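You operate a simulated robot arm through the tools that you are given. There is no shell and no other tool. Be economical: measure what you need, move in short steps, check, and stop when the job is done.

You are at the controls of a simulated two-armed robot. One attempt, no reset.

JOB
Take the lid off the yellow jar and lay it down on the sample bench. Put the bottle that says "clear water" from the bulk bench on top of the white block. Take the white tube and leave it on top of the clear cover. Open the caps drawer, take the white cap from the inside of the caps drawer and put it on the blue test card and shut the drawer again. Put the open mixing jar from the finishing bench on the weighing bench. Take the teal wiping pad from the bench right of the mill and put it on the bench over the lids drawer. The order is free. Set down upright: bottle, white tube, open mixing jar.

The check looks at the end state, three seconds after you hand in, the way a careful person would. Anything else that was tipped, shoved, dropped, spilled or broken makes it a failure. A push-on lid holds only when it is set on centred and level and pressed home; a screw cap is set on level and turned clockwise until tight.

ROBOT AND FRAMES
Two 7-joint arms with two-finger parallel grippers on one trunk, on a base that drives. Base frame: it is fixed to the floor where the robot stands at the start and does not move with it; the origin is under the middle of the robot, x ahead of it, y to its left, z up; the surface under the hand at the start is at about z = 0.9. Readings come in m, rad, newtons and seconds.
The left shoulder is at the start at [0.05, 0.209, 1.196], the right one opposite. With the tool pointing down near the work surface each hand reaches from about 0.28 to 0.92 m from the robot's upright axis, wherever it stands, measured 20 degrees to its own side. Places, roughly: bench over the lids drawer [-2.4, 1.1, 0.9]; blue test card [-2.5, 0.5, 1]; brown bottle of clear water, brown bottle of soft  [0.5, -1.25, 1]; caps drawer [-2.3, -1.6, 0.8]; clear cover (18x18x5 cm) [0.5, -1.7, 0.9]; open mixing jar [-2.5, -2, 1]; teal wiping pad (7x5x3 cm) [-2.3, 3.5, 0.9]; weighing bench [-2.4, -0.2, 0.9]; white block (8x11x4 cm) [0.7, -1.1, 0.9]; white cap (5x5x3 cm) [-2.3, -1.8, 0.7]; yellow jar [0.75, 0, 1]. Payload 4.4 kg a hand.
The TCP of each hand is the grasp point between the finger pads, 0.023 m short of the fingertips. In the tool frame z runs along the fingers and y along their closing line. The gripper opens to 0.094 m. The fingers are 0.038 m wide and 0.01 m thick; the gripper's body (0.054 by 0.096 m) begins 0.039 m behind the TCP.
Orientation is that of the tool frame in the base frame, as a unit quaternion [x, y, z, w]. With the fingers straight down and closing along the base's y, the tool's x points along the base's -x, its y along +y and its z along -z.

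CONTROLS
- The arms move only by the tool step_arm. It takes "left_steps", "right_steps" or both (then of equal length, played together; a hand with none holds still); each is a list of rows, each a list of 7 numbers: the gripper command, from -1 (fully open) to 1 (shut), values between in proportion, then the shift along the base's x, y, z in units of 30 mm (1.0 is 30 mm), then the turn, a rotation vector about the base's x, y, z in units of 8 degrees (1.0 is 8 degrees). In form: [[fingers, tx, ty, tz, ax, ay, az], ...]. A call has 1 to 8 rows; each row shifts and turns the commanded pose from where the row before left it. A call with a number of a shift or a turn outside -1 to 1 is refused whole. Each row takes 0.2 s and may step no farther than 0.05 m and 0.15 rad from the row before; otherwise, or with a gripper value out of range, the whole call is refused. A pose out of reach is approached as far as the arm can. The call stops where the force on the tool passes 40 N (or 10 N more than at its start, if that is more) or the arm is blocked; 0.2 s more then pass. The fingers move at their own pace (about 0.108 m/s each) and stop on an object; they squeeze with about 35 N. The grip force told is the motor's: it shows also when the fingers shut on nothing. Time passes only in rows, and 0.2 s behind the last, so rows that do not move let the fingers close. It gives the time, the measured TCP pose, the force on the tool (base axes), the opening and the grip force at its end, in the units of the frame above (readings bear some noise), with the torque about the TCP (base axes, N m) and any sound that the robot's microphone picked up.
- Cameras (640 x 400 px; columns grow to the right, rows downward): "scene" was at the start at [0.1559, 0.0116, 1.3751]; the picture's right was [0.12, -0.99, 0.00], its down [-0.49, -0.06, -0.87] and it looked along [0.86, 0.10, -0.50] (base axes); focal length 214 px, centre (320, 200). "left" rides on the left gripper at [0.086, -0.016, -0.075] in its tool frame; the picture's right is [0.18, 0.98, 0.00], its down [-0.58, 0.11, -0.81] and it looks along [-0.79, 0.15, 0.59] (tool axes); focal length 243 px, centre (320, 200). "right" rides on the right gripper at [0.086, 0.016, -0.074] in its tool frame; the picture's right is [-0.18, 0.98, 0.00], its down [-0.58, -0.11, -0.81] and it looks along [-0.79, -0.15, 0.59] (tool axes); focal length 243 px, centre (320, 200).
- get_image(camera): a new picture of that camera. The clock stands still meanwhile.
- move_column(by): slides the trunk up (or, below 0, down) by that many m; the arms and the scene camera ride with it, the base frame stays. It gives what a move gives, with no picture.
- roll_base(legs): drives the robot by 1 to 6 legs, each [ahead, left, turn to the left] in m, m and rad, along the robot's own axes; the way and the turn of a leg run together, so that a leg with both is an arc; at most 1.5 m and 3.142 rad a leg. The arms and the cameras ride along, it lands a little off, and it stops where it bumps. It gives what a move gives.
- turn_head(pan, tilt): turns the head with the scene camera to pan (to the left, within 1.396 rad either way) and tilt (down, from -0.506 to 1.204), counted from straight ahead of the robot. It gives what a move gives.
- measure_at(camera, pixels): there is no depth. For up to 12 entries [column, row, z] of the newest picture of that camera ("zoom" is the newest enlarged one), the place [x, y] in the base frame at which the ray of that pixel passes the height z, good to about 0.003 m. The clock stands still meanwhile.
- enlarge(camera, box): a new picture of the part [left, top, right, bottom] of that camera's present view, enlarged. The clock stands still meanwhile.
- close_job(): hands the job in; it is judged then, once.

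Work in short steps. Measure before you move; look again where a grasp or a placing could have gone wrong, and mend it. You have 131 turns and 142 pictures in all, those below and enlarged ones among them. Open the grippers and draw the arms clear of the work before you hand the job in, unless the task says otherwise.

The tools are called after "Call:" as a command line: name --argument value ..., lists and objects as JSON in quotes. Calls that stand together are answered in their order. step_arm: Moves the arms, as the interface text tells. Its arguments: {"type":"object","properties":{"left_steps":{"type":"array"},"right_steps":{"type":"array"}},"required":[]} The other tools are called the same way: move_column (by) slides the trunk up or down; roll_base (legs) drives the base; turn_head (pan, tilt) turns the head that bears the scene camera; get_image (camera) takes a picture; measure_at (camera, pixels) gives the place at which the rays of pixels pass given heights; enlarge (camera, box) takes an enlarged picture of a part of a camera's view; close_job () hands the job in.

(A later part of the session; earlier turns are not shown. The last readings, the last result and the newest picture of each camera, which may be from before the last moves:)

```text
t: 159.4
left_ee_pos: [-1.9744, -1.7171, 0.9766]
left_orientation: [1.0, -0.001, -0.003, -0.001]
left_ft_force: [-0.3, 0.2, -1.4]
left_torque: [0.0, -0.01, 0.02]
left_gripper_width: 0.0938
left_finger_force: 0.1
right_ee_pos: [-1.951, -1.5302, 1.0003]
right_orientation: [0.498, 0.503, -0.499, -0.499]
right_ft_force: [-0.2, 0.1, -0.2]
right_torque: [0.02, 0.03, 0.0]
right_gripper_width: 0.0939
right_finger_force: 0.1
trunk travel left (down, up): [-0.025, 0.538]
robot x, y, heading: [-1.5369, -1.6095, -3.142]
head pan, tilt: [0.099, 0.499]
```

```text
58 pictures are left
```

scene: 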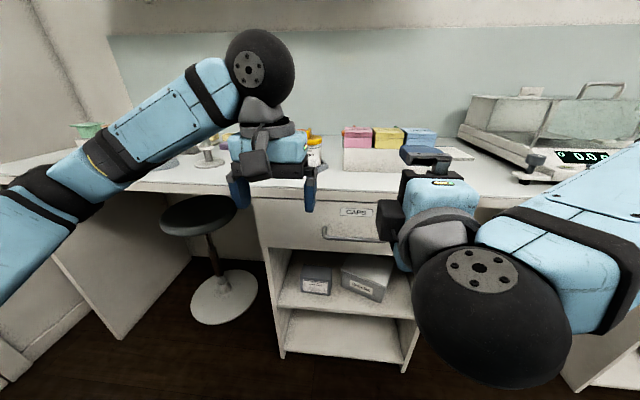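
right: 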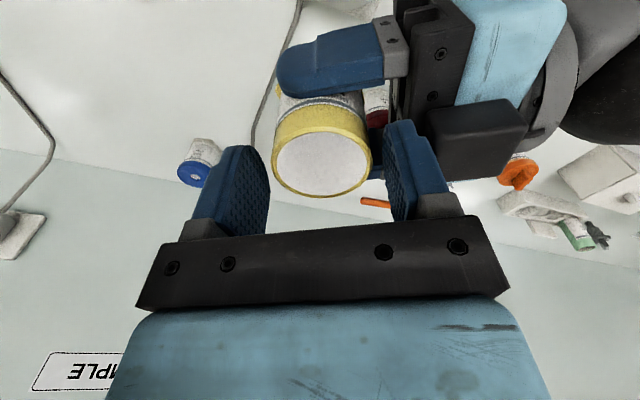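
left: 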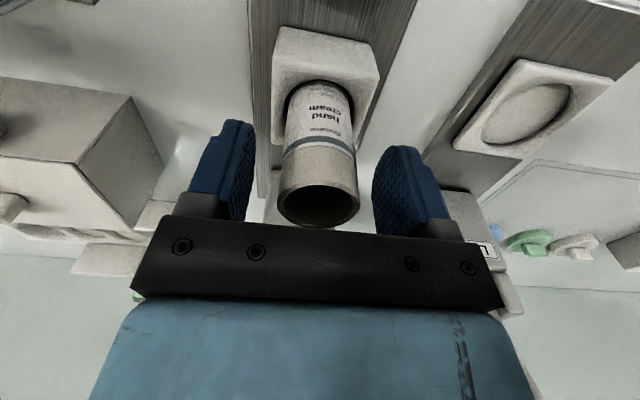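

The right hand points level at the drawer. I triangulate the handle again from this lower viewpoint and from the right camera.

Call:
enlarge --camera "scene" --box '[290, 190, 410, 265]'

Call:
measure_at --camera "scene" --pixels '[[350, 238, 0.82], [350, 238, 0.8], [350, 238, 0.78], [350, 238, 0.76], [325, 232, 0.8], [378, 235, 0.8]]'

Call:
get_image --camera "right"

```text
5.33 times, centred on (350, 228) of scene
```

zoom: 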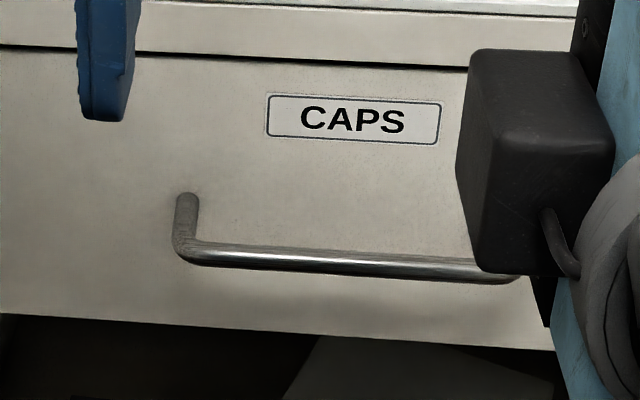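

```text
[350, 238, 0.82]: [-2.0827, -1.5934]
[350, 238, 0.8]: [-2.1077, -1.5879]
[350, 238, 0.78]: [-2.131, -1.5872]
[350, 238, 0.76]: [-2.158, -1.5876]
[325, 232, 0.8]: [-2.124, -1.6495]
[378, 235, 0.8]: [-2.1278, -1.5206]
```

```text
56 pictures are left
```

right: 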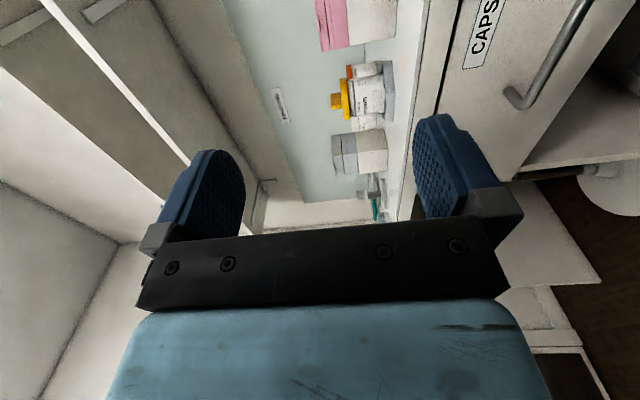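

Call:
measure_at --camera "right" --pixels '[[551, 62, 0.82], [551, 62, 0.8], [551, 62, 0.79], [551, 62, 0.78], [551, 62, 0.77], [519, 103, 0.79], [519, 103, 0.78]]'

```text
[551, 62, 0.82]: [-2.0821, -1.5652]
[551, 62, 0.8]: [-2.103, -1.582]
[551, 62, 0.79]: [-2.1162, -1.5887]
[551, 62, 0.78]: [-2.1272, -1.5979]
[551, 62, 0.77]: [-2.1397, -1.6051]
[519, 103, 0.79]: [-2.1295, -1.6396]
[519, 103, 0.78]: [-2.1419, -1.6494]
```

Handle bar ≈(-2.125,-1.575,0.785). I lower the right hand in front of the drawer first, then check before advancing.

Call:
step_arm --right_steps '[[-1, 0, -0.2, -0.9, 0, 0, 0], [-1, 0, -0.2, -0.9, 0, 0, 0], [-1, 0, -0.2, -0.9, 0, 0, 0], [-1, 0, -0.2, -0.9, 0, 0, 0], [-1, 0, -0.2, -0.9, 0, 0, 0], [-1, 0, -0.2, -0.9, 0, 0, 0], [-1, 0, -0.2, -0.9, 0, 0, 0], [-1, 0, -0.1, -0.8, 0, 0, 0]]'

Call:
get_image --camera "right"

```text
t: 161.2
left_ee_pos: [-1.9738, -1.7171, 0.977]
left_orientation: [1.0, -0.001, -0.003, -0.001]
left_ft_force: [-0.2, 0.7, 0.0]
left_torque: [-0.04, 0.03, 0.0]
left_gripper_width: 0.0937
left_finger_force: 0.1
right_ee_pos: [-1.954, -1.5763, 0.7877]
right_orientation: [0.497, 0.502, -0.5, -0.5]
right_ft_force: [0.1, 0.1, 0.5]
right_torque: [-0.02, 0.01, 0.0]
right_gripper_width: 0.094
right_finger_force: 0.1
trunk travel left (down, up): [-0.025, 0.538]
robot x, y, heading: [-1.5332, -1.6118, -3.141]
head pan, tilt: [0.099, 0.499]
```

```text
55 pictures are left
```

right: 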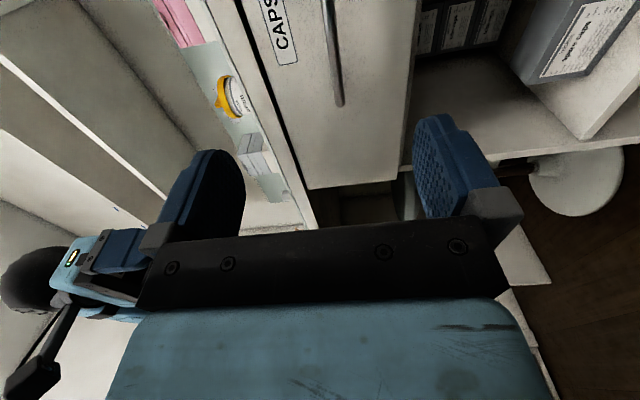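

The handle is centred between the fingers (column ~333). I advance 0.162 m.

Call:
step_arm --right_steps '[[-1, -0.9, 0, 0, 0, 0, 0], [-1, -0.9, 0, 0, 0, 0, 0], [-1, -0.9, 0, 0, 0, 0, 0], [-1, -0.9, 0, 0, 0, 0, 0], [-1, -0.9, 0, 0, 0, 0, 0], [-1, -0.9, 0, 0, 0, 0, 0]]'

Call:
get_image --camera "right"

```text
t: 162.6
left_ee_pos: [-1.9731, -1.7162, 0.9777]
left_orientation: [1.0, -0.002, -0.002, -0.001]
left_ft_force: [0.1, 0.1, -0.1]
left_torque: [0.0, -0.03, 0.0]
left_gripper_width: 0.0941
left_finger_force: 0.0
right_ee_pos: [-2.1114, -1.5741, 0.788]
right_orientation: [0.498, 0.504, -0.499, -0.499]
right_ft_force: [-0.1, -0.5, 0.0]
right_torque: [-0.04, 0.0, 0.02]
right_gripper_width: 0.0941
right_finger_force: 0.0
trunk travel left (down, up): [-0.025, 0.538]
robot x, y, heading: [-1.5384, -1.6081, -3.14]
head pan, tilt: [0.099, 0.499]
```

```text
54 pictures are left
```

right: 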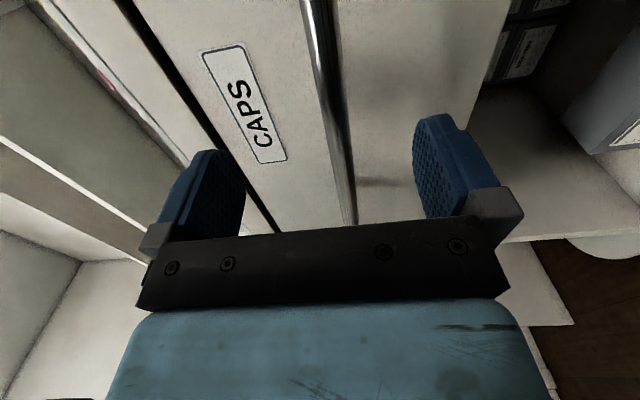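

The bar runs between the fingers. I close on it.

Call:
step_arm --right_steps '[[-0.3, 0, 0, 0, 0, 0, 0], [0.3, 0, 0, 0, 0, 0, 0], [1, 0, 0, 0, 0, 0, 0], [1, 0, 0, 0, 0, 0, 0], [1, 0, 0, 0, 0, 0, 0]]'

```text
t: 163.4
left_ee_pos: [-1.975, -1.7173, 0.9759]
left_orientation: [1.0, -0.002, -0.002, 0.0]
left_ft_force: [0.3, -0.3, -0.7]
left_torque: [-0.02, 0.0, -0.02]
left_gripper_width: 0.0939
left_finger_force: 0.2
right_ee_pos: [-2.1078, -1.5741, 0.7778]
right_orientation: [0.504, 0.512, -0.492, -0.491]
right_ft_force: [-0.3, -2.8, -28.5]
right_torque: [-1.38, -0.69, -0.91]
right_gripper_width: 0.0116
right_finger_force: 35.2
trunk travel left (down, up): [-0.025, 0.538]
robot x, y, heading: [-1.5343, -1.6127, -3.142]
head pan, tilt: [0.099, 0.499]
stopped in row 3 (right hand): the force on the tool passed its limit at 48 N (the readings are from after the stop); the commanded pose is now the measured one
```

Gripped (11.6 mm bar). I relax the vertical strain by moving 4 mm down, then pull by driving back 0.24 m.

Call:
step_arm --right_steps '[[1, 0, 0, -0.13, 0, 0, 0], [1, 0, 0, 0, 0, 0, 0]]'

Call:
roll_base --legs '[[-0.24, 0, 0]]'

Call:
turn_head --pan 0.15 --tilt 0.75

Call:
get_image --camera "scene"

```text
t: 164.0
left_ee_pos: [-1.9747, -1.7166, 0.9762]
left_orientation: [1.0, -0.002, -0.001, -0.001]
left_ft_force: [0.8, 0.6, -0.1]
left_torque: [0.0, -0.02, 0.01]
left_gripper_width: 0.0942
left_finger_force: 0.1
right_ee_pos: [-2.1093, -1.5749, 0.7772]
right_orientation: [0.501, 0.509, -0.496, -0.495]
right_ft_force: [-1.2, -2.3, -17.2]
right_torque: [-1.51, -0.35, 0.56]
right_gripper_width: 0.0116
right_finger_force: 45.4
trunk travel left (down, up): [-0.025, 0.538]
robot x, y, heading: [-1.5331, -1.6145, -3.144]
head pan, tilt: [0.099, 0.499]
```

```text
t: 165.9
left_ee_pos: [-1.7326, -1.7187, 0.9769]
left_orientation: [1.0, 0.002, -0.002, 0.0]
left_ft_force: [0.1, -0.7, -0.1]
left_torque: [0.04, 0.01, 0.03]
left_gripper_width: 0.0938
left_finger_force: 0.1
right_ee_pos: [-1.8707, -1.5735, 0.7776]
right_orientation: [0.501, 0.509, -0.496, -0.494]
right_ft_force: [-0.7, 2.2, 0.2]
right_torque: [-1.45, -0.01, 0.59]
right_gripper_width: 0.0116
right_finger_force: 44.9
trunk travel left (down, up): [-0.025, 0.538]
robot x, y, heading: [-1.2956, -1.6128, -3.131]
head pan, tilt: [0.099, 0.499]
stopped in leg 1: the force on the tool passed its limit at 41 N (the readings are from after the stop); the commanded pose is now the measured one
```

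```text
t: 166.7
left_ee_pos: [-1.7324, -1.7175, 0.9772]
left_orientation: [1.0, 0.003, -0.002, 0.0]
left_ft_force: [-2.1, 0.5, 0.2]
left_torque: [-0.02, 0.01, 0.02]
left_gripper_width: 0.0939
left_finger_force: 0.0
right_ee_pos: [-1.8699, -1.5747, 0.7783]
right_orientation: [0.501, 0.509, -0.495, -0.494]
right_ft_force: [1.2, 2.4, 0.3]
right_torque: [-1.74, -0.01, -0.1]
right_gripper_width: 0.0116
right_finger_force: 45.1
trunk travel left (down, up): [-0.025, 0.538]
robot x, y, heading: [-1.2941, -1.6106, -3.129]
head pan, tilt: [0.15, 0.75]
```

```text
53 pictures are left
```

scene: 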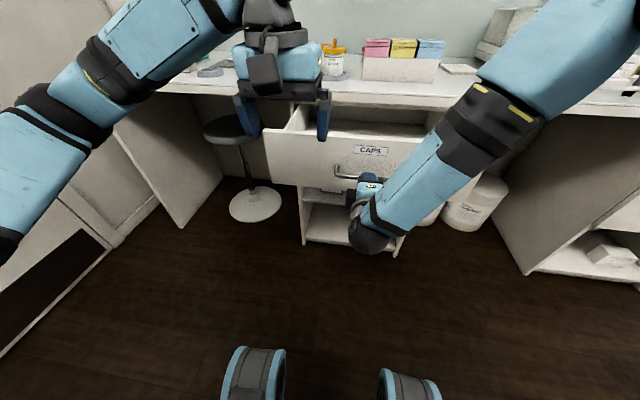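

The drawer came out 0.24 m. I look into it with the left camera and the scene zoom.

Call:
get_image --camera "left"

Call:
enlarge --camera "scene" --box '[230, 60, 430, 185]'

```text
52 pictures are left
```

left: 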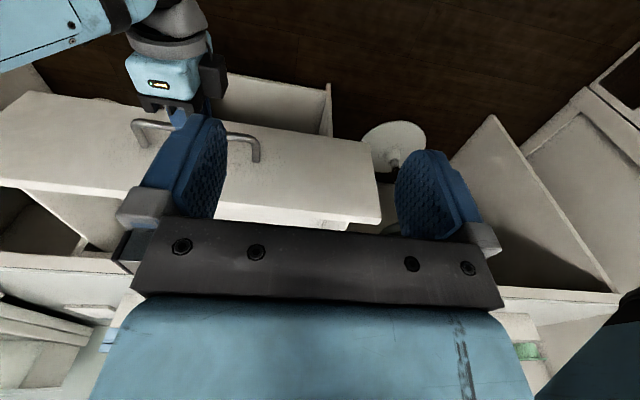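

```text
3.20 times, centred on (330, 122) of scene
```

zoom: 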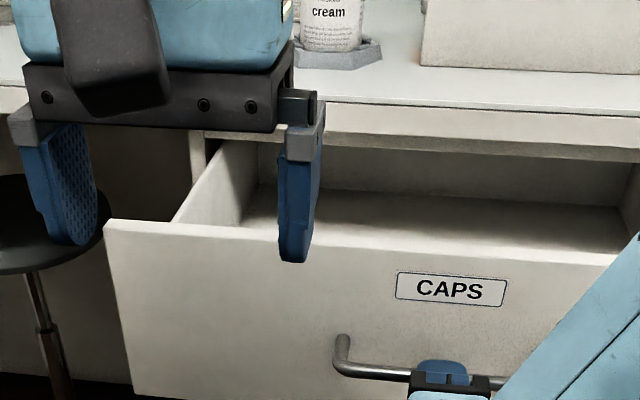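

I raise the left hand and move it over the drawer's left part so its camera looks inside.

Call:
step_arm --left_steps '[[-1, -0.4, -0.33, 0.6, 0, 0, 0], [-1, -0.8, -0.33, 0.6, 0, 0, 0], [-1, -0.8, -0.33, 0.6, 0, 0, 0], [-1, -0.8, -0.33, 0.6, 0, 0, 0], [-1, -0.8, -0.33, 0.6, 0, 0, 0], [-1, -0.8, -0.33, 0.6, 0, 0, 0], [-1, -0.8, -0.33, 0.6, 0, 0, 0]]'

Call:
get_image --camera "left"

Call:
enlarge --camera "scene" --box '[200, 30, 460, 190]'

```text
t: 168.3
left_ee_pos: [-1.8875, -1.7872, 1.1059]
left_orientation: [1.0, 0.003, -0.003, 0.001]
left_ft_force: [-0.2, 0.1, 0.3]
left_torque: [-0.02, 0.02, 0.0]
left_gripper_width: 0.094
left_finger_force: 0.0
right_ee_pos: [-1.8698, -1.5737, 0.7763]
right_orientation: [0.501, 0.509, -0.496, -0.494]
right_ft_force: [-0.5, 4.8, 2.1]
right_torque: [-1.74, 0.02, -0.07]
right_gripper_width: 0.0117
right_finger_force: 44.8
trunk travel left (down, up): [-0.025, 0.538]
robot x, y, heading: [-1.2982, -1.6062, -3.132]
head pan, tilt: [0.15, 0.75]
```

```text
50 pictures are left
```

left: 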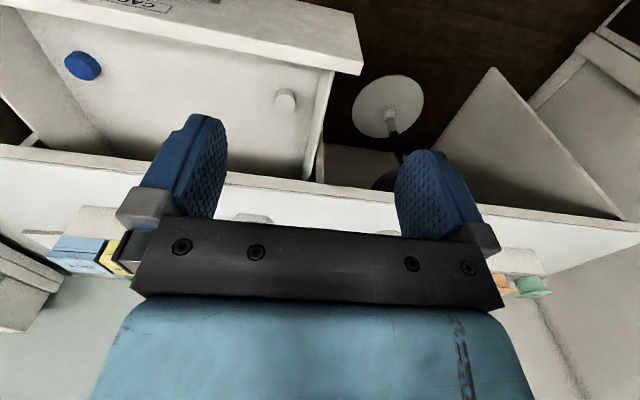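

```text
2.46 times, centred on (330, 110) of scene
```

zoom: 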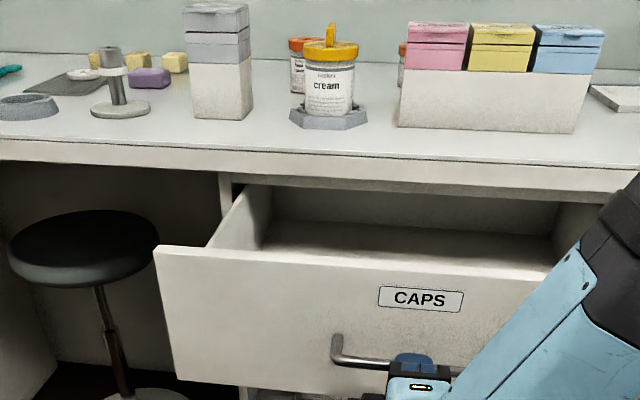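

The white cap is at (286,100) in the left view. I measure it at candidate heights, with the drawer's edges.

Call:
measure_at --camera "left" --pixels '[[286, 97, 0.78], [286, 97, 0.75], [286, 97, 0.72], [274, 97, 0.75], [298, 97, 0.75], [362, 72, 0.87], [330, 75, 0.87], [303, 180, 0.87], [84, 62, 0.75]]'

Call:
enlarge --camera "left" --box '[220, 40, 380, 140]'

```text
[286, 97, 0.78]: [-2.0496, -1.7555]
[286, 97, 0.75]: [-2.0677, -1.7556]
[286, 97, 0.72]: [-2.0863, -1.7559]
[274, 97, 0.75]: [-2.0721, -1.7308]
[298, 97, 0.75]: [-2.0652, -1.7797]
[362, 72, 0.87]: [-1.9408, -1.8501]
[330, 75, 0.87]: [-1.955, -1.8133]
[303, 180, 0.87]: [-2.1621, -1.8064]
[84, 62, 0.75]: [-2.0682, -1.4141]
```

```text
4.00 times, centred on (300, 90) of left
```

zoom: 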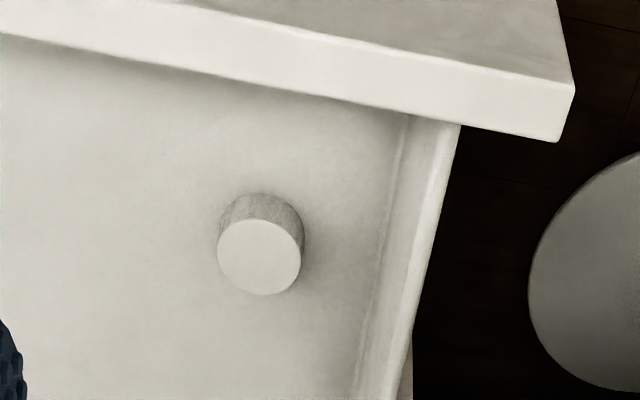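

The cap sits ~45 mm from the drawer's left wall, so I turn the left hand +90° (closing along x, camera toward the drawer's middle) before descending.

Call:
step_arm --left_steps '[[-1, -0.4, 0.1, 0, 0, 0, 0.94], [-1, -0.4, 0.1, 0, 0, 0, 0.94], [-1, -0.4, 0.1, 0, 0, 0, 0.94], [-1, -0.4, 0.1, 0, 0, 0, 0.94], [-1, -0.4, 0.1, 0, 0, 0, 0.94], [-1, -0.4, 0.1, 0, 0, 0, 0.94], [-1, -0.4, 0.1, 0, 0, 0, 0.94], [-1, -0.4, 0.1, 0, 0, 0, 0.94]]'

Call:
step_arm --left_steps '[[-1, -0.5, 0.05, 0, 0, 0, 0.94], [-1, -0.5, 0.05, 0, 0, 0, 0.94], [-1, -0.5, 0, 0, 0, 0, 0.94], [-1, -0.5, 0, 0, 0, 0, 0.94]]'

Call:
get_image --camera "left"

```text
t: 170.1
left_ee_pos: [-1.9853, -1.7631, 1.1036]
left_orientation: [0.863, 0.505, -0.002, 0.0]
left_ft_force: [-0.1, 0.2, 0.4]
left_torque: [-0.01, -0.03, 0.0]
left_gripper_width: 0.094
left_finger_force: 0.1
right_ee_pos: [-1.8703, -1.5749, 0.7767]
right_orientation: [0.5, 0.509, -0.496, -0.494]
right_ft_force: [0.6, 5.1, 0.2]
right_torque: [-1.76, 0.01, 0.03]
right_gripper_width: 0.0117
right_finger_force: 45.2
trunk travel left (down, up): [-0.025, 0.538]
robot x, y, heading: [-1.2951, -1.6086, -3.132]
head pan, tilt: [0.15, 0.75]
```

```text
t: 171.1
left_ee_pos: [-2.0467, -1.7607, 1.1023]
left_orientation: [0.702, 0.712, -0.002, 0.001]
left_ft_force: [0.0, -0.2, -1.3]
left_torque: [0.0, 0.01, 0.0]
left_gripper_width: 0.094
left_finger_force: 0.0
right_ee_pos: [-1.8702, -1.5744, 0.7777]
right_orientation: [0.501, 0.509, -0.495, -0.494]
right_ft_force: [-1.2, 6.6, 1.2]
right_torque: [-1.81, 0.01, 0.22]
right_gripper_width: 0.0114
right_finger_force: 44.6
trunk travel left (down, up): [-0.025, 0.538]
robot x, y, heading: [-1.2981, -1.6079, -3.131]
head pan, tilt: [0.15, 0.75]
```

```text
47 pictures are left
```

left: 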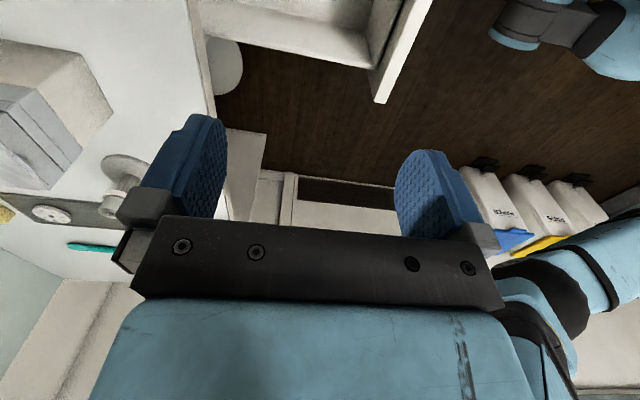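

The turn worked. I descend over the cap at (-2.065,-1.757) to z≈0.865 and check the clearances.

Call:
step_arm --left_steps '[[-1, -0.3, 0.07, -1, 0, 0, 0], [-1, -0.3, 0.06, -1, 0, 0, 0], [-1, 0, 0, -1, 0, 0, 0], [-1, 0, 0, -1, 0, 0, 0], [-1, 0, 0, -1, 0, 0, 0], [-1, 0, 0, -1, 0, 0, 0], [-1, 0, 0, -1, 0, 0, 0], [-1, 0, 0, -0.9, 0, 0, 0]]'

Call:
get_image --camera "left"

Call:
enlarge --camera "scene" --box '[220, 30, 420, 180]'

```text
t: 172.9
left_ee_pos: [-2.0641, -1.7579, 0.8667]
left_orientation: [0.703, 0.711, -0.003, 0.001]
left_ft_force: [-0.1, -0.5, 0.1]
left_torque: [0.01, -0.03, 0.04]
left_gripper_width: 0.0939
left_finger_force: 0.0
right_ee_pos: [-1.8706, -1.5741, 0.7778]
right_orientation: [0.501, 0.51, -0.496, -0.494]
right_ft_force: [-0.1, 3.5, -0.2]
right_torque: [-1.68, 0.0, -0.24]
right_gripper_width: 0.0117
right_finger_force: 44.9
trunk travel left (down, up): [-0.025, 0.538]
robot x, y, heading: [-1.297, -1.6083, -3.13]
head pan, tilt: [0.15, 0.75]
```

```text
46 pictures are left
```

left: 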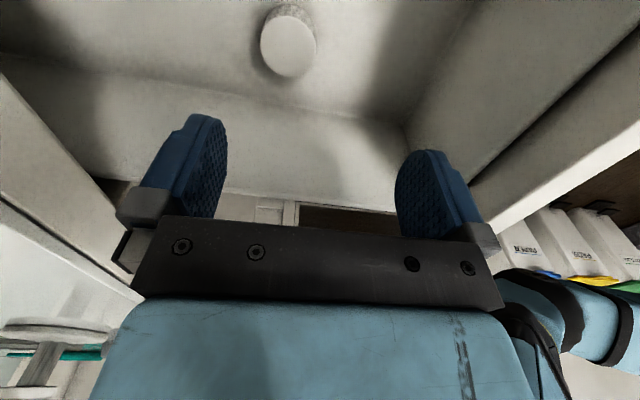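

```text
2.67 times, centred on (320, 105) of scene
```

zoom: 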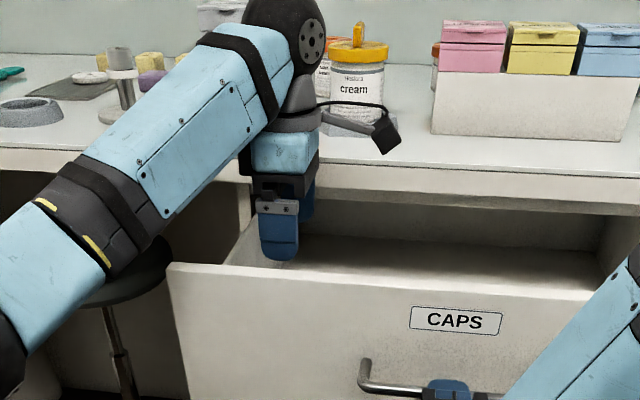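

The cap shows at (287,48) in the left view; I measure it again from here.

Call:
measure_at --camera "left" --pixels '[[287, 48, 0.78], [287, 48, 0.76], [287, 48, 0.74], [260, 47, 0.76], [314, 47, 0.76], [290, 12, 0.73]]'

```text
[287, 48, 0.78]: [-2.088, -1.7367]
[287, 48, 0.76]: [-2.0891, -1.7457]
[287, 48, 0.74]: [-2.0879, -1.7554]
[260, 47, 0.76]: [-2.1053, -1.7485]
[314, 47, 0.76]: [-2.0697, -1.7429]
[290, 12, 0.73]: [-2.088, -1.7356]
```

Best fit: cap top ≈0.73 at (-2.086,-1.758). I shift 21 mm in x, set the opening to ~0.07 and descend in two stages.

Call:
step_arm --left_steps '[[-0.55, -0.7, 0, -0.6, 0, 0, 0], [-0.55, 0, 0, -0.9, 0, 0, 0], [-0.55, 0, 0, -0.9, 0, 0, 0], [-0.55, 0, 0, -0.6, 0, 0, 0]]'

Call:
get_image --camera "left"

```text
t: 173.8
left_ee_pos: [-2.0831, -1.7588, 0.8185]
left_orientation: [0.702, 0.712, -0.013, -0.013]
left_ft_force: [-0.1, 0.2, 0.2]
left_torque: [0.0, 0.02, 0.05]
left_gripper_width: 0.073
left_finger_force: 0.0
right_ee_pos: [-1.8676, -1.5747, 0.7773]
right_orientation: [0.502, 0.511, -0.495, -0.492]
right_ft_force: [-0.5, 3.6, 21.1]
right_torque: [-1.61, 0.6, 0.37]
right_gripper_width: 0.0116
right_finger_force: 45.2
trunk travel left (down, up): [-0.025, 0.538]
robot x, y, heading: [-1.2967, -1.6103, -3.126]
head pan, tilt: [0.15, 0.75]
stopped in row 4 (right hand): the force on the tool passed its limit at 52 N (the readings are from after the stop); the commanded pose is now the measured one
```

```text
44 pictures are left
```

left: 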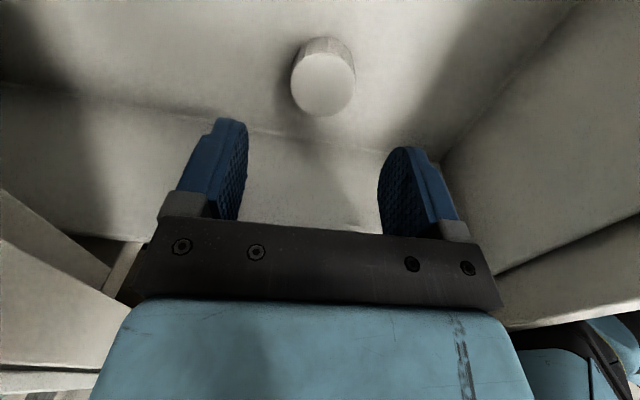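

The right hand felt a load, so something of the left arm may press on the drawer. I look at the scene.

Call:
get_image --camera "scene"

Call:
measure_at --camera "left" --pixels '[[323, 84, 0.74], [323, 84, 0.72], [323, 84, 0.73]]'

```text
43 pictures are left
```

scene: 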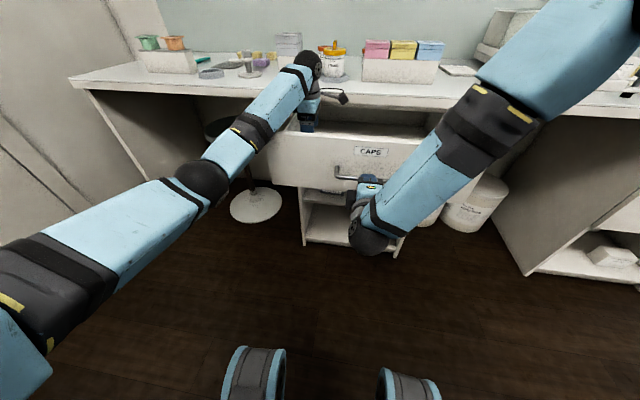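

```text
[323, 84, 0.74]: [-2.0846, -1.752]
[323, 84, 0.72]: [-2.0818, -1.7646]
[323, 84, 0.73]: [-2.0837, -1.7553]
```

The left forearm slopes down and rests on the drawer front; the trunk is too low. I lift the left hand, let go of the handle with the right, back it off, and raise the trunk.

Call:
step_arm --left_steps '[[-0.55, 0, 0, 0.8, 0, 0, 0], [-0.55, 0, 0, 0.8, 0, 0, 0], [-0.55, 0, 0, 0.8, 0, 0, 0], [-0.55, 0, 0, 0.8, 0, 0, 0]]'

Call:
step_arm --right_steps '[[0, 0, 0, 0, 0, 0, 0], [-1, 0, 0, 0, 0, 0, 0], [-1, 0, 0, 0, 0, 0, 0], [-1, 0.6, 0, 0, 0, 0, 0], [-1, 0.9, 0, 0, 0, 0, 0], [-1, 0.9, 0, 0, 0, 0, 0]]'

Call:
move_column --by 0.28

Call:
get_image --camera "scene"

```text
t: 174.1
left_ee_pos: [-2.0849, -1.7615, 0.8204]
left_orientation: [0.702, 0.712, -0.009, -0.007]
left_ft_force: [0.0, -0.4, -0.2]
left_torque: [0.02, 0.0, 0.02]
left_gripper_width: 0.073
left_finger_force: 0.1
right_ee_pos: [-1.8692, -1.5743, 0.7783]
right_orientation: [0.501, 0.509, -0.496, -0.493]
right_ft_force: [-2.4, -0.8, 11.9]
right_torque: [-1.34, 0.37, 0.32]
right_gripper_width: 0.0118
right_finger_force: 45.0
trunk travel left (down, up): [-0.025, 0.538]
robot x, y, heading: [-1.2968, -1.6116, -3.124]
head pan, tilt: [0.15, 0.75]
stopped in row 1 (right hand): the force on the tool passed its limit at 46 N (the readings are from after the stop); the commanded pose is now the measured one
```

```text
t: 175.5
left_ee_pos: [-2.0839, -1.7616, 0.8195]
left_orientation: [0.702, 0.712, -0.008, -0.006]
left_ft_force: [0.3, 0.8, 0.0]
left_torque: [-0.02, 0.02, 0.02]
left_gripper_width: 0.0731
left_finger_force: 0.2
right_ee_pos: [-1.798, -1.5733, 0.7749]
right_orientation: [0.502, 0.511, -0.493, -0.493]
right_ft_force: [0.5, -0.1, -0.7]
right_torque: [-0.03, -0.02, 0.0]
right_gripper_width: 0.0941
right_finger_force: 0.0
trunk travel left (down, up): [-0.025, 0.538]
robot x, y, heading: [-1.2937, -1.6116, -3.131]
head pan, tilt: [0.15, 0.75]
```

```text
t: 178.3
left_ee_pos: [-2.0861, -1.7624, 1.0971]
left_orientation: [0.702, 0.712, -0.007, -0.007]
left_ft_force: [0.3, 0.8, 0.3]
left_torque: [0.03, 0.0, -0.02]
left_gripper_width: 0.0729
left_finger_force: 0.1
right_ee_pos: [-1.7981, -1.5753, 1.0558]
right_orientation: [0.503, 0.511, -0.492, -0.494]
right_ft_force: [0.8, -0.2, 0.1]
right_torque: [0.01, -0.03, -0.01]
right_gripper_width: 0.0941
right_finger_force: 0.1
trunk travel left (down, up): [-0.305, 0.258]
robot x, y, heading: [-1.2958, -1.6093, -3.128]
head pan, tilt: [0.15, 0.75]
```

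```text
42 pictures are left
```

scene: 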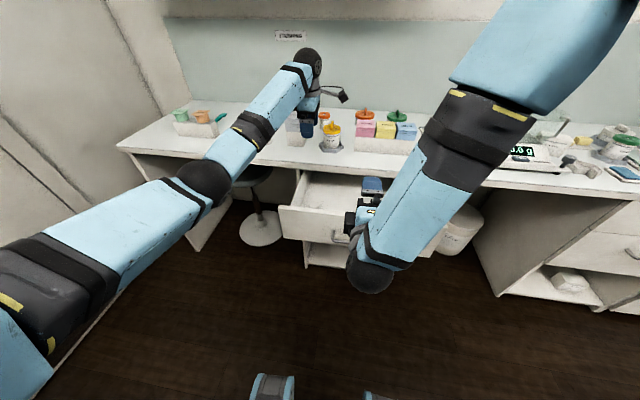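

The drawer stayed open. With the trunk higher I lower the left hand again over the cap, checking the forearm on the way.

Call:
step_arm --left_steps '[[-0.55, 0, 0.1, -1, 0, 0, 0], [-0.55, 0, 0.08, -1, 0, 0, 0], [-0.55, 0, 0, -1, 0, 0, 0], [-0.55, 0, 0, -1, 0, 0, 0], [-0.55, 0, 0, -1, 0, 0, 0], [-0.55, 0, 0, -1, 0, 0, 0], [-0.55, 0, 0, -1, 0, 0, 0], [-0.55, 0, 0, -1, 0, 0, 0]]'

Call:
get_image --camera "scene"

```text
t: 180.2
left_ee_pos: [-2.0845, -1.7569, 0.8588]
left_orientation: [0.702, 0.712, -0.007, -0.005]
left_ft_force: [-0.2, -0.1, -0.6]
left_torque: [0.03, -0.01, -0.01]
left_gripper_width: 0.0729
left_finger_force: 0.0
right_ee_pos: [-1.8003, -1.5741, 1.0543]
right_orientation: [0.502, 0.511, -0.493, -0.493]
right_ft_force: [-0.3, -0.3, -0.5]
right_torque: [0.03, 0.01, 0.02]
right_gripper_width: 0.0939
right_finger_force: 0.0
trunk travel left (down, up): [-0.305, 0.258]
robot x, y, heading: [-1.2911, -1.608, -3.129]
head pan, tilt: [0.15, 0.75]
```

```text
41 pictures are left
```

scene: 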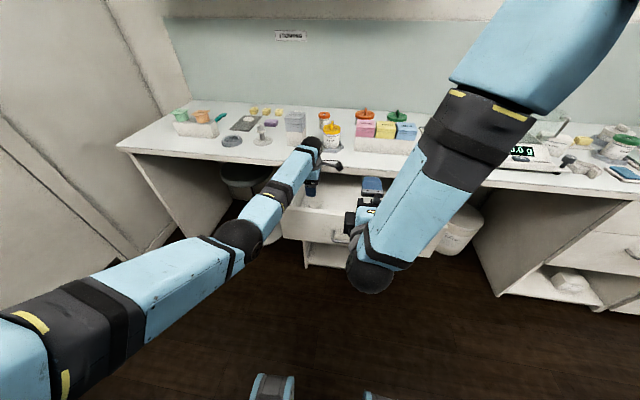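

The forearm would again come close to the drawer's front edge, so I raise the trunk by another 0.25 m before going down.

Call:
move_column --by 0.25

Call:
step_arm --left_steps '[[-0.55, 0, 0, -1, 0, 0, 0], [-0.55, 0, 0, -1, 0, 0, 0], [-0.55, 0, 0, -1, 0, 0, 0], [-0.55, 0, 0, -1, 0, 0, 0], [-0.55, 0, 0, -1, 0, 0, 0], [-0.55, 0, 0, -1, 0, 0, 0], [-0.55, 0, 0, -1, 0, 0, 0], [-0.55, 0, 0, -1, 0, 0, 0]]'

Call:
step_arm --left_steps '[[-0.55, 0, 0, -1, 0, 0, 0], [-0.55, 0, 0, -1, 0, 0, 0], [-0.55, 0, 0, -0.5, 0, 0, 0]]'

Call:
get_image --camera "left"

Call:
get_image --camera "scene"

```text
t: 182.7
left_ee_pos: [-2.0839, -1.7574, 1.1087]
left_orientation: [0.702, 0.713, -0.007, -0.006]
left_ft_force: [0.5, 0.3, 0.6]
left_torque: [0.0, -0.02, 0.0]
left_gripper_width: 0.0728
left_finger_force: 0.1
right_ee_pos: [-1.7998, -1.5749, 1.3052]
right_orientation: [0.503, 0.512, -0.492, -0.493]
right_ft_force: [-0.2, 0.6, -0.2]
right_torque: [-0.02, 0.01, -0.01]
right_gripper_width: 0.0943
right_finger_force: 0.0
trunk travel left (down, up): [-0.555, 0.008]
robot x, y, heading: [-1.2943, -1.6105, -3.13]
head pan, tilt: [0.15, 0.75]
```

```text
t: 184.5
left_ee_pos: [-2.0591, -1.7629, 0.9414]
left_orientation: [0.702, 0.712, -0.008, -0.007]
left_ft_force: [0.4, 0.0, 0.6]
left_torque: [0.0, -0.05, -0.04]
left_gripper_width: 0.0727
left_finger_force: 0.1
left hand out of reach, approached as far as the arm can: row 5, 6, 7, 8
right_ee_pos: [-1.799, -1.5744, 1.305]
right_orientation: [0.504, 0.511, -0.493, -0.493]
right_ft_force: [-0.7, 0.4, -0.1]
right_torque: [0.04, -0.01, -0.03]
right_gripper_width: 0.0941
right_finger_force: 0.0
trunk travel left (down, up): [-0.555, 0.008]
robot x, y, heading: [-1.2926, -1.6112, -3.128]
head pan, tilt: [0.15, 0.75]
```

```text
t: 185.3
left_ee_pos: [-2.0465, -1.763, 0.9087]
left_orientation: [0.702, 0.713, -0.007, -0.006]
left_ft_force: [-0.1, 0.2, 0.1]
left_torque: [0.0, 0.05, -0.01]
left_gripper_width: 0.0727
left_finger_force: 0.0
left hand out of reach, approached as far as the arm can: row 1, 2, 3
right_ee_pos: [-1.7984, -1.5755, 1.3053]
right_orientation: [0.502, 0.511, -0.493, -0.493]
right_ft_force: [-0.7, -1.3, -0.2]
right_torque: [-0.03, -0.01, -0.02]
right_gripper_width: 0.0942
right_finger_force: 0.1
trunk travel left (down, up): [-0.555, 0.008]
robot x, y, heading: [-1.2985, -1.6122, -3.132]
head pan, tilt: [0.15, 0.75]
```

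```text
40 pictures are left
```

left: 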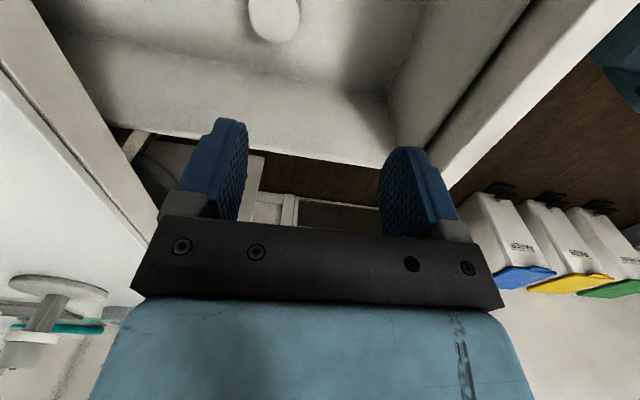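

```text
39 pictures are left
```

scene: 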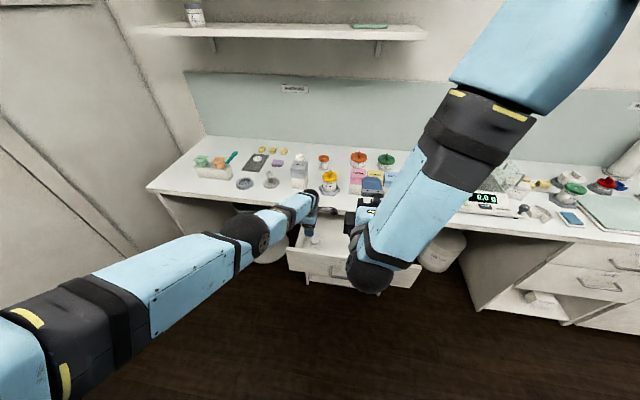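

Now the arm is at full stretch. The robot must come closer, so I first raise and draw the left hand back, then drive ahead 0.12 m.

Call:
step_arm --left_steps '[[-0.55, 0.2, 0, 1, 0, 0, 0], [-0.55, 0.5, 0, 1, 0, 0, 0], [-0.55, 0.8, 0, 1, 0, 0, 0], [-0.55, 0.9, 0, 1, 0, 0, 0], [-0.55, 0.9, 0, 1, 0, 0, 0], [-0.55, 0.9, 0, 0, 0, 0, 0]]'

Call:
roll_base --legs '[[0.12, 0, 0]]'

Call:
enlarge --camera "scene" --box '[180, 130, 420, 290]'

```text
t: 186.9
left_ee_pos: [-1.9517, -1.8061, 1.0964]
left_orientation: [0.688, 0.724, -0.051, -0.014]
left_ft_force: [-0.4, 0.7, 0.4]
left_torque: [0.0, 0.01, 0.0]
left_gripper_width: 0.0728
left_finger_force: 0.2
right_ee_pos: [-1.7994, -1.5738, 1.3051]
right_orientation: [0.502, 0.511, -0.493, -0.494]
right_ft_force: [-0.1, 0.4, 0.6]
right_torque: [0.04, -0.01, -0.01]
right_gripper_width: 0.0938
right_finger_force: 0.0
trunk travel left (down, up): [-0.555, 0.008]
robot x, y, heading: [-1.2921, -1.6089, -3.128]
head pan, tilt: [0.15, 0.75]
stopped in row 6 (left hand): the arm was blocked; the commanded pose is now the measured one
```

```text
t: 188.2
left_ee_pos: [-2.0734, -1.8072, 1.0968]
left_orientation: [0.688, 0.724, -0.052, -0.013]
left_ft_force: [0.2, 0.3, 0.7]
left_torque: [0.0, 0.0, -0.02]
left_gripper_width: 0.0732
left_finger_force: 0.1
right_ee_pos: [-1.9201, -1.5753, 1.3052]
right_orientation: [0.501, 0.511, -0.494, -0.493]
right_ft_force: [0.3, -0.7, 1.1]
right_torque: [-0.02, -0.01, -0.01]
right_gripper_width: 0.0939
right_finger_force: 0.1
trunk travel left (down, up): [-0.555, 0.008]
robot x, y, heading: [-1.4146, -1.6091, -3.127]
head pan, tilt: [0.15, 0.75]
```

```text
2.50 times, centred on (300, 210) of scene
```

zoom: 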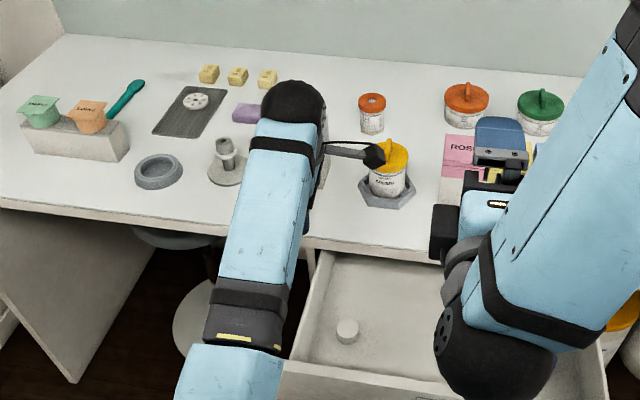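

The cap is visible at (347,330) of the zoom. I measure it from this third viewpoint, and level the left hand again while bringing it back over the cap.

Call:
measure_at --camera "zoom" --pixels '[[348, 325, 0.74], [348, 325, 0.72], [348, 333, 0.7], [320, 250, 0.87]]'

Call:
step_arm --left_steps '[[-0.55, 0, 0.4, 0, 0.2, -0.32, -0.19], [-0.55, 0, 0.6, 0, 0.21, -0.33, -0.19], [-0.55, 0, 0.6, 0, 0, 0, 0], [-0.55, 0, 0, -0.6, 0, 0, 0], [-0.55, 0, 0, -1, 0, 0, 0], [-0.55, 0, 0, -1, 0, 0, 0]]'

```text
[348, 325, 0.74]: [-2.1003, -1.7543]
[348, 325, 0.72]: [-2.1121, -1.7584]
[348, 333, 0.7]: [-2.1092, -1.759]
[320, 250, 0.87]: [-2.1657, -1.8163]
```

```text
t: 189.8
left_ee_pos: [-2.0867, -1.8375, 1.0168]
left_orientation: [0.686, 0.726, -0.036, 0.028]
left_ft_force: [0.6, -0.1, -0.7]
left_torque: [-0.03, 0.0, -0.04]
left_gripper_width: 0.0727
left_finger_force: 0.1
right_ee_pos: [-1.9229, -1.5757, 1.3055]
right_orientation: [0.502, 0.511, -0.494, -0.493]
right_ft_force: [0.5, -0.2, -0.5]
right_torque: [0.01, -0.04, -0.03]
right_gripper_width: 0.0941
right_finger_force: 0.0
trunk travel left (down, up): [-0.555, 0.008]
robot x, y, heading: [-1.4188, -1.6059, -3.131]
head pan, tilt: [0.15, 0.75]
stopped in row 6 (left hand): the arm was blocked; the commanded pose is now the measured one
```

The left arm is being blocked, likely by the right hand close beside it. I move the right hand away to +y and back first.

Call:
step_arm --right_steps '[[-1, 0.3, 1, 0, 0, 0, 0], [-1, 0.3, 1, 0, 0, 0, 0], [-1, 0.3, 1, 0, 0, 0, 0], [-1, 0.3, 1, 0, 0, 0, 0], [-1, 0.3, 1, 0, 0, 0, 0], [-1, 0.3, 1, 0, 0, 0, 0], [-1, 0.3, 1, 0, 0, 0, 0], [-1, 0.3, 1, 0, 0, 0, 0]]'

Call:
step_arm --left_steps '[[-0.55, 0, 0.5, 0.3, -0.2, -0.1, -0.1], [-0.55, 0, 0.8, 0.3, -0.21, -0.1, -0.1], [-0.55, 0, 0.8, 0, 0, 0, 0], [-0.55, 0, 0.6, 0, 0, 0, 0]]'

Call:
get_image --camera "scene"

```text
t: 191.6
left_ee_pos: [-2.0845, -1.8366, 1.0174]
left_orientation: [0.687, 0.725, -0.035, 0.029]
left_ft_force: [0.8, 0.2, -0.3]
left_torque: [-0.03, -0.03, -0.03]
left_gripper_width: 0.0726
left_finger_force: 0.0
right_ee_pos: [-1.8534, -1.4711, 1.3413]
right_orientation: [0.504, 0.511, -0.492, -0.493]
right_ft_force: [-1.2, 0.2, 0.3]
right_torque: [-0.02, -0.01, 0.0]
right_gripper_width: 0.0939
right_finger_force: 0.0
right hand out of reach, approached as far as the arm can: row 3, 4, 5, 6, 7, 8
trunk travel left (down, up): [-0.555, 0.008]
robot x, y, heading: [-1.4171, -1.6125, -3.131]
head pan, tilt: [0.15, 0.75]
```

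```text
t: 192.8
left_ee_pos: [-2.092, -1.8398, 1.0225]
left_orientation: [0.672, 0.731, -0.079, 0.093]
left_ft_force: [-0.1, 0.1, -0.6]
left_torque: [0.01, -0.03, 0.01]
left_gripper_width: 0.073
left_finger_force: 0.0
right_ee_pos: [-1.8531, -1.4731, 1.3393]
right_orientation: [0.503, 0.511, -0.492, -0.493]
right_ft_force: [-0.4, -0.8, -0.7]
right_torque: [-0.01, -0.01, -0.02]
right_gripper_width: 0.0942
right_finger_force: 0.1
trunk travel left (down, up): [-0.555, 0.008]
robot x, y, heading: [-1.4197, -1.6108, -3.12]
head pan, tilt: [0.15, 0.75]
stopped in row 4 (left hand): the arm was blocked; the commanded pose is now the measured one
```

```text
37 pictures are left
```

scene: 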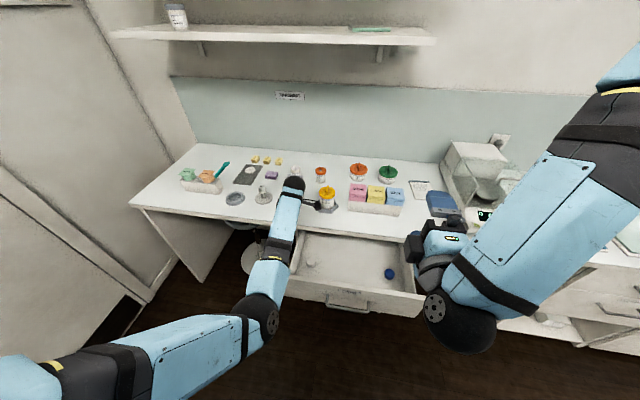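

The +90° turn has run the arm into a joint limit here. I lift and turn the left hand back to the plain orientation (closing along y), and will grip the cap with the hand biased away from the wall.

Call:
step_arm --left_steps '[[-0.55, 0.3, -0.1, 1, 0, 0, 0], [-0.55, 0.3, -0.1, 1, 0, 0, 0], [-0.55, 0.3, 0, 0.6, 0.125, -0.106, -0.98], [-0.55, 0.2, 0, 0, 0.125, -0.106, -0.98], [-0.55, 0, 0, 0, 0.125, -0.106, -0.98], [-0.55, 0, 0, 0, 0.125, -0.106, -0.98], [-0.55, 0, 0, 0, 0.125, -0.106, -0.98], [-0.55, 0, 0, 0, 0.125, -0.106, -0.98]]'

Call:
step_arm --left_steps '[[-0.55, 0, 0, 0, 0.125, -0.106, -0.98], [-0.55, 0, 0, 0, 0.125, -0.106, -0.98], [-0.55, 0, 0, 0, 0.125, -0.106, -0.98], [-0.55, 0, 0, 0, 0.125, -0.106, -0.98], [-0.55, 0, 0, 0, 0.125, -0.106, -0.98], [-0.55, 0, 0, 0, 0.125, -0.106, -0.98]]'

Call:
enlarge --camera "scene" --box '[200, 130, 460, 310]'

```text
t: 194.6
left_ee_pos: [-2.0694, -1.8563, 1.1142]
left_orientation: [0.911, 0.405, -0.055, 0.054]
left_ft_force: [0.1, -0.8, -0.5]
left_torque: [0.0, 0.02, -0.02]
left_gripper_width: 0.0726
left_finger_force: 0.1
right_ee_pos: [-1.8517, -1.474, 1.3402]
right_orientation: [0.503, 0.511, -0.492, -0.493]
right_ft_force: [0.0, -0.5, 1.4]
right_torque: [0.04, 0.02, 0.01]
right_gripper_width: 0.0943
right_finger_force: 0.0
trunk travel left (down, up): [-0.555, 0.008]
robot x, y, heading: [-1.4184, -1.6112, -3.126]
head pan, tilt: [0.15, 0.75]
```

```text
t: 196.0
left_ee_pos: [-2.059, -1.8425, 1.0999]
left_orientation: [1.0, 0.0, 0.002, 0.001]
left_ft_force: [-1.2, -0.2, 0.4]
left_torque: [-0.01, 0.03, -0.01]
left_gripper_width: 0.0729
left_finger_force: 0.1
right_ee_pos: [-1.8519, -1.4738, 1.3392]
right_orientation: [0.504, 0.511, -0.492, -0.493]
right_ft_force: [-0.1, 0.0, 0.4]
right_torque: [0.0, -0.02, -0.01]
right_gripper_width: 0.0941
right_finger_force: 0.2
trunk travel left (down, up): [-0.555, 0.008]
robot x, y, heading: [-1.4186, -1.6143, -3.134]
head pan, tilt: [0.15, 0.75]
```

```text
2.22 times, centred on (330, 220) of scene
```

zoom: 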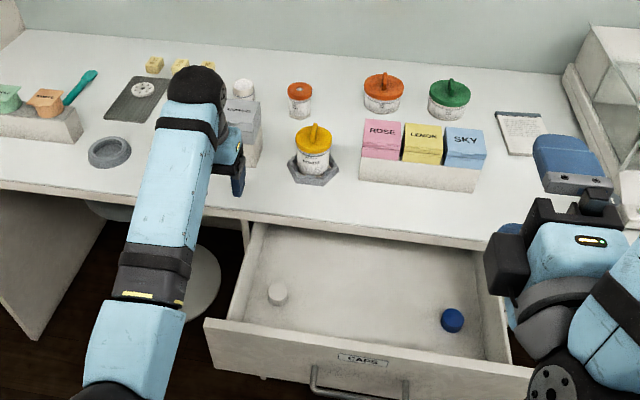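

Level again and everything undisturbed. I measure the cap (278,288), and the inner edges of the left wall and front in this zoom.

Call:
measure_at --camera "zoom" --pixels '[[278, 288, 0.73], [268, 290, 0.73], [288, 290, 0.73], [278, 302, 0.7], [267, 228, 0.87], [236, 312, 0.87], [228, 318, 0.87], [245, 320, 0.87], [452, 314, 0.73]]'

Call:
enlarge --camera "scene" --box '[270, 200, 370, 280]'

```text
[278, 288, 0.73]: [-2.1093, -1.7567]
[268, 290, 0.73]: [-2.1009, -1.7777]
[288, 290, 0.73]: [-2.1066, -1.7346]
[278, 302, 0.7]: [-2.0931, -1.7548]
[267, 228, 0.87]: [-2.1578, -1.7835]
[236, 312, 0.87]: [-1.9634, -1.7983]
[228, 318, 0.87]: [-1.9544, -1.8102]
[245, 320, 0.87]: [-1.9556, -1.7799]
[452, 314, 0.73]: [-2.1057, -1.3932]
```

```text
5.00 times, centred on (320, 240) of scene
```

zoom: 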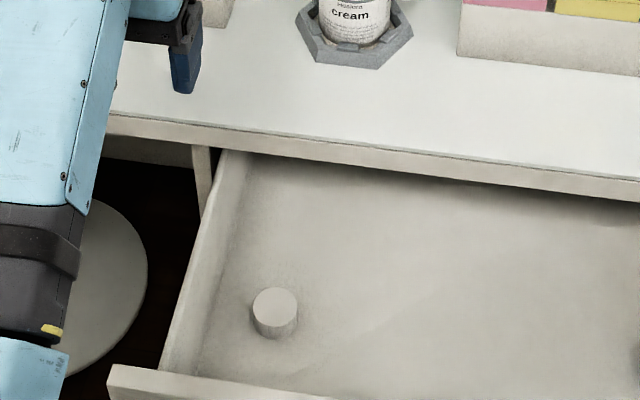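

Call:
measure_at --camera "zoom" --pixels '[[275, 304, 0.74], [275, 304, 0.73], [275, 304, 0.72], [272, 341, 0.7], [252, 310, 0.73], [298, 312, 0.73], [178, 310, 0.87], [190, 310, 0.87], [200, 310, 0.87], [240, 368, 0.87]]'

Call:
get_image --camera "left"

```text
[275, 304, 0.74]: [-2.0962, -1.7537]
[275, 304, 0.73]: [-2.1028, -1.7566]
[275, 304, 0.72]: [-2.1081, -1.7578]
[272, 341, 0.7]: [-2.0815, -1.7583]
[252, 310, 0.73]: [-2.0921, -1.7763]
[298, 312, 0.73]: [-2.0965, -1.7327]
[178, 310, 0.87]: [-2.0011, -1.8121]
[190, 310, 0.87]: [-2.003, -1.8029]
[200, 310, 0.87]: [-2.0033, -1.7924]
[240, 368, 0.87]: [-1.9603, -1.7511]
```

```text
34 pictures are left
```

left: 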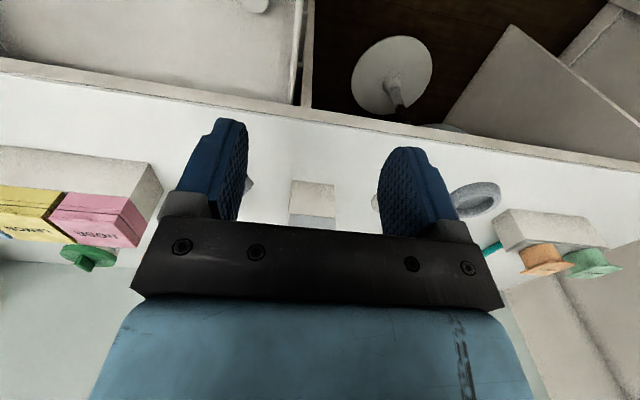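

Cap axis ≈(-2.102,-1.757), top 0.73, floor 0.70; wall inner face ≈-1.80. I tilt the left hand 15° (fingers forward) for bench clearance and approach to y=-1.744 with a 0.078 opening.

Call:
step_arm --left_steps '[[-0.66, 0, 0.82, 0, 0, 0.47, 0], [-0.66, 0, 0.82, 0, 0, 0.47, 0], [-0.66, 0, 0.82, 0, 0, 0.47, 0], [-0.66, 0, 0.82, 0, 0, 0.47, 0], [-0.66, -0.3, 0, -1, 0, 0, 0], [-0.66, -0.3, 0, -1, 0, 0, 0], [-0.66, -0.3, 0, -1, 0, 0, 0], [-0.66, -0.3, 0, -1, 0, 0, 0]]'

Call:
step_arm --left_steps '[[-0.66, -0.05, 0, -1, 0, 0, 0], [-0.66, 0, 0, -1, 0, 0, 0], [-0.66, 0, 0, -1, 0, 0, 0], [-0.66, 0, 0, -1, 0, 0, 0]]'

Call:
get_image --camera "left"

Call:
enlarge --camera "scene" --box '[240, 170, 400, 290]'

```text
t: 197.8
left_ee_pos: [-2.098, -1.7428, 0.9776]
left_orientation: [0.992, 0.0, -0.128, 0.0]
left_ft_force: [-0.7, 0.6, 0.8]
left_torque: [0.02, -0.02, -0.01]
left_gripper_width: 0.0781
left_finger_force: 0.1
right_ee_pos: [-1.8527, -1.4729, 1.3399]
right_orientation: [0.504, 0.511, -0.492, -0.493]
right_ft_force: [0.3, -0.2, -0.6]
right_torque: [-0.01, 0.0, 0.02]
right_gripper_width: 0.0939
right_finger_force: 0.2
trunk travel left (down, up): [-0.555, 0.008]
robot x, y, heading: [-1.4169, -1.6105, -3.133]
head pan, tilt: [0.15, 0.75]
```

```text
t: 198.8
left_ee_pos: [-2.0983, -1.746, 0.8602]
left_orientation: [0.992, 0.002, -0.128, 0.001]
left_ft_force: [-0.5, 0.6, 0.1]
left_torque: [-0.03, -0.03, -0.03]
left_gripper_width: 0.0778
left_finger_force: 0.0
right_ee_pos: [-1.8539, -1.4722, 1.3389]
right_orientation: [0.504, 0.511, -0.492, -0.493]
right_ft_force: [0.7, -0.4, 1.0]
right_torque: [0.01, 0.02, -0.01]
right_gripper_width: 0.094
right_finger_force: 0.1
trunk travel left (down, up): [-0.555, 0.008]
robot x, y, heading: [-1.4203, -1.6128, -3.124]
head pan, tilt: [0.15, 0.75]
```

```text
33 pictures are left
```

left: 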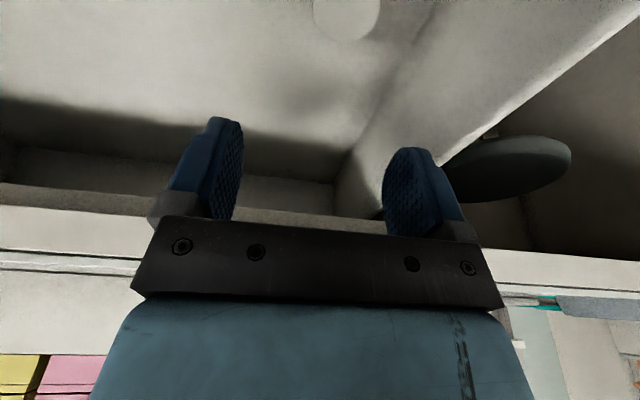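

```text
3.33 times, centred on (320, 230) of scene
```

zoom: 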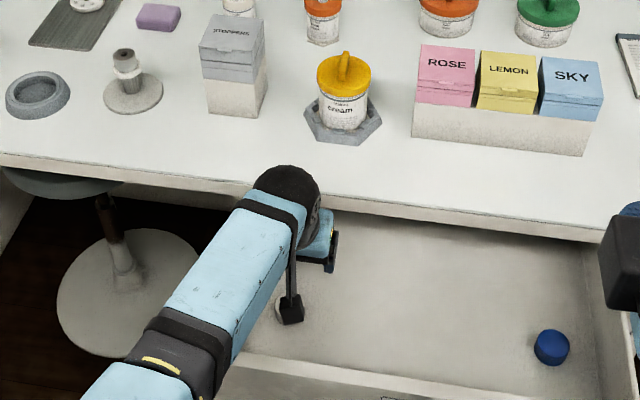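

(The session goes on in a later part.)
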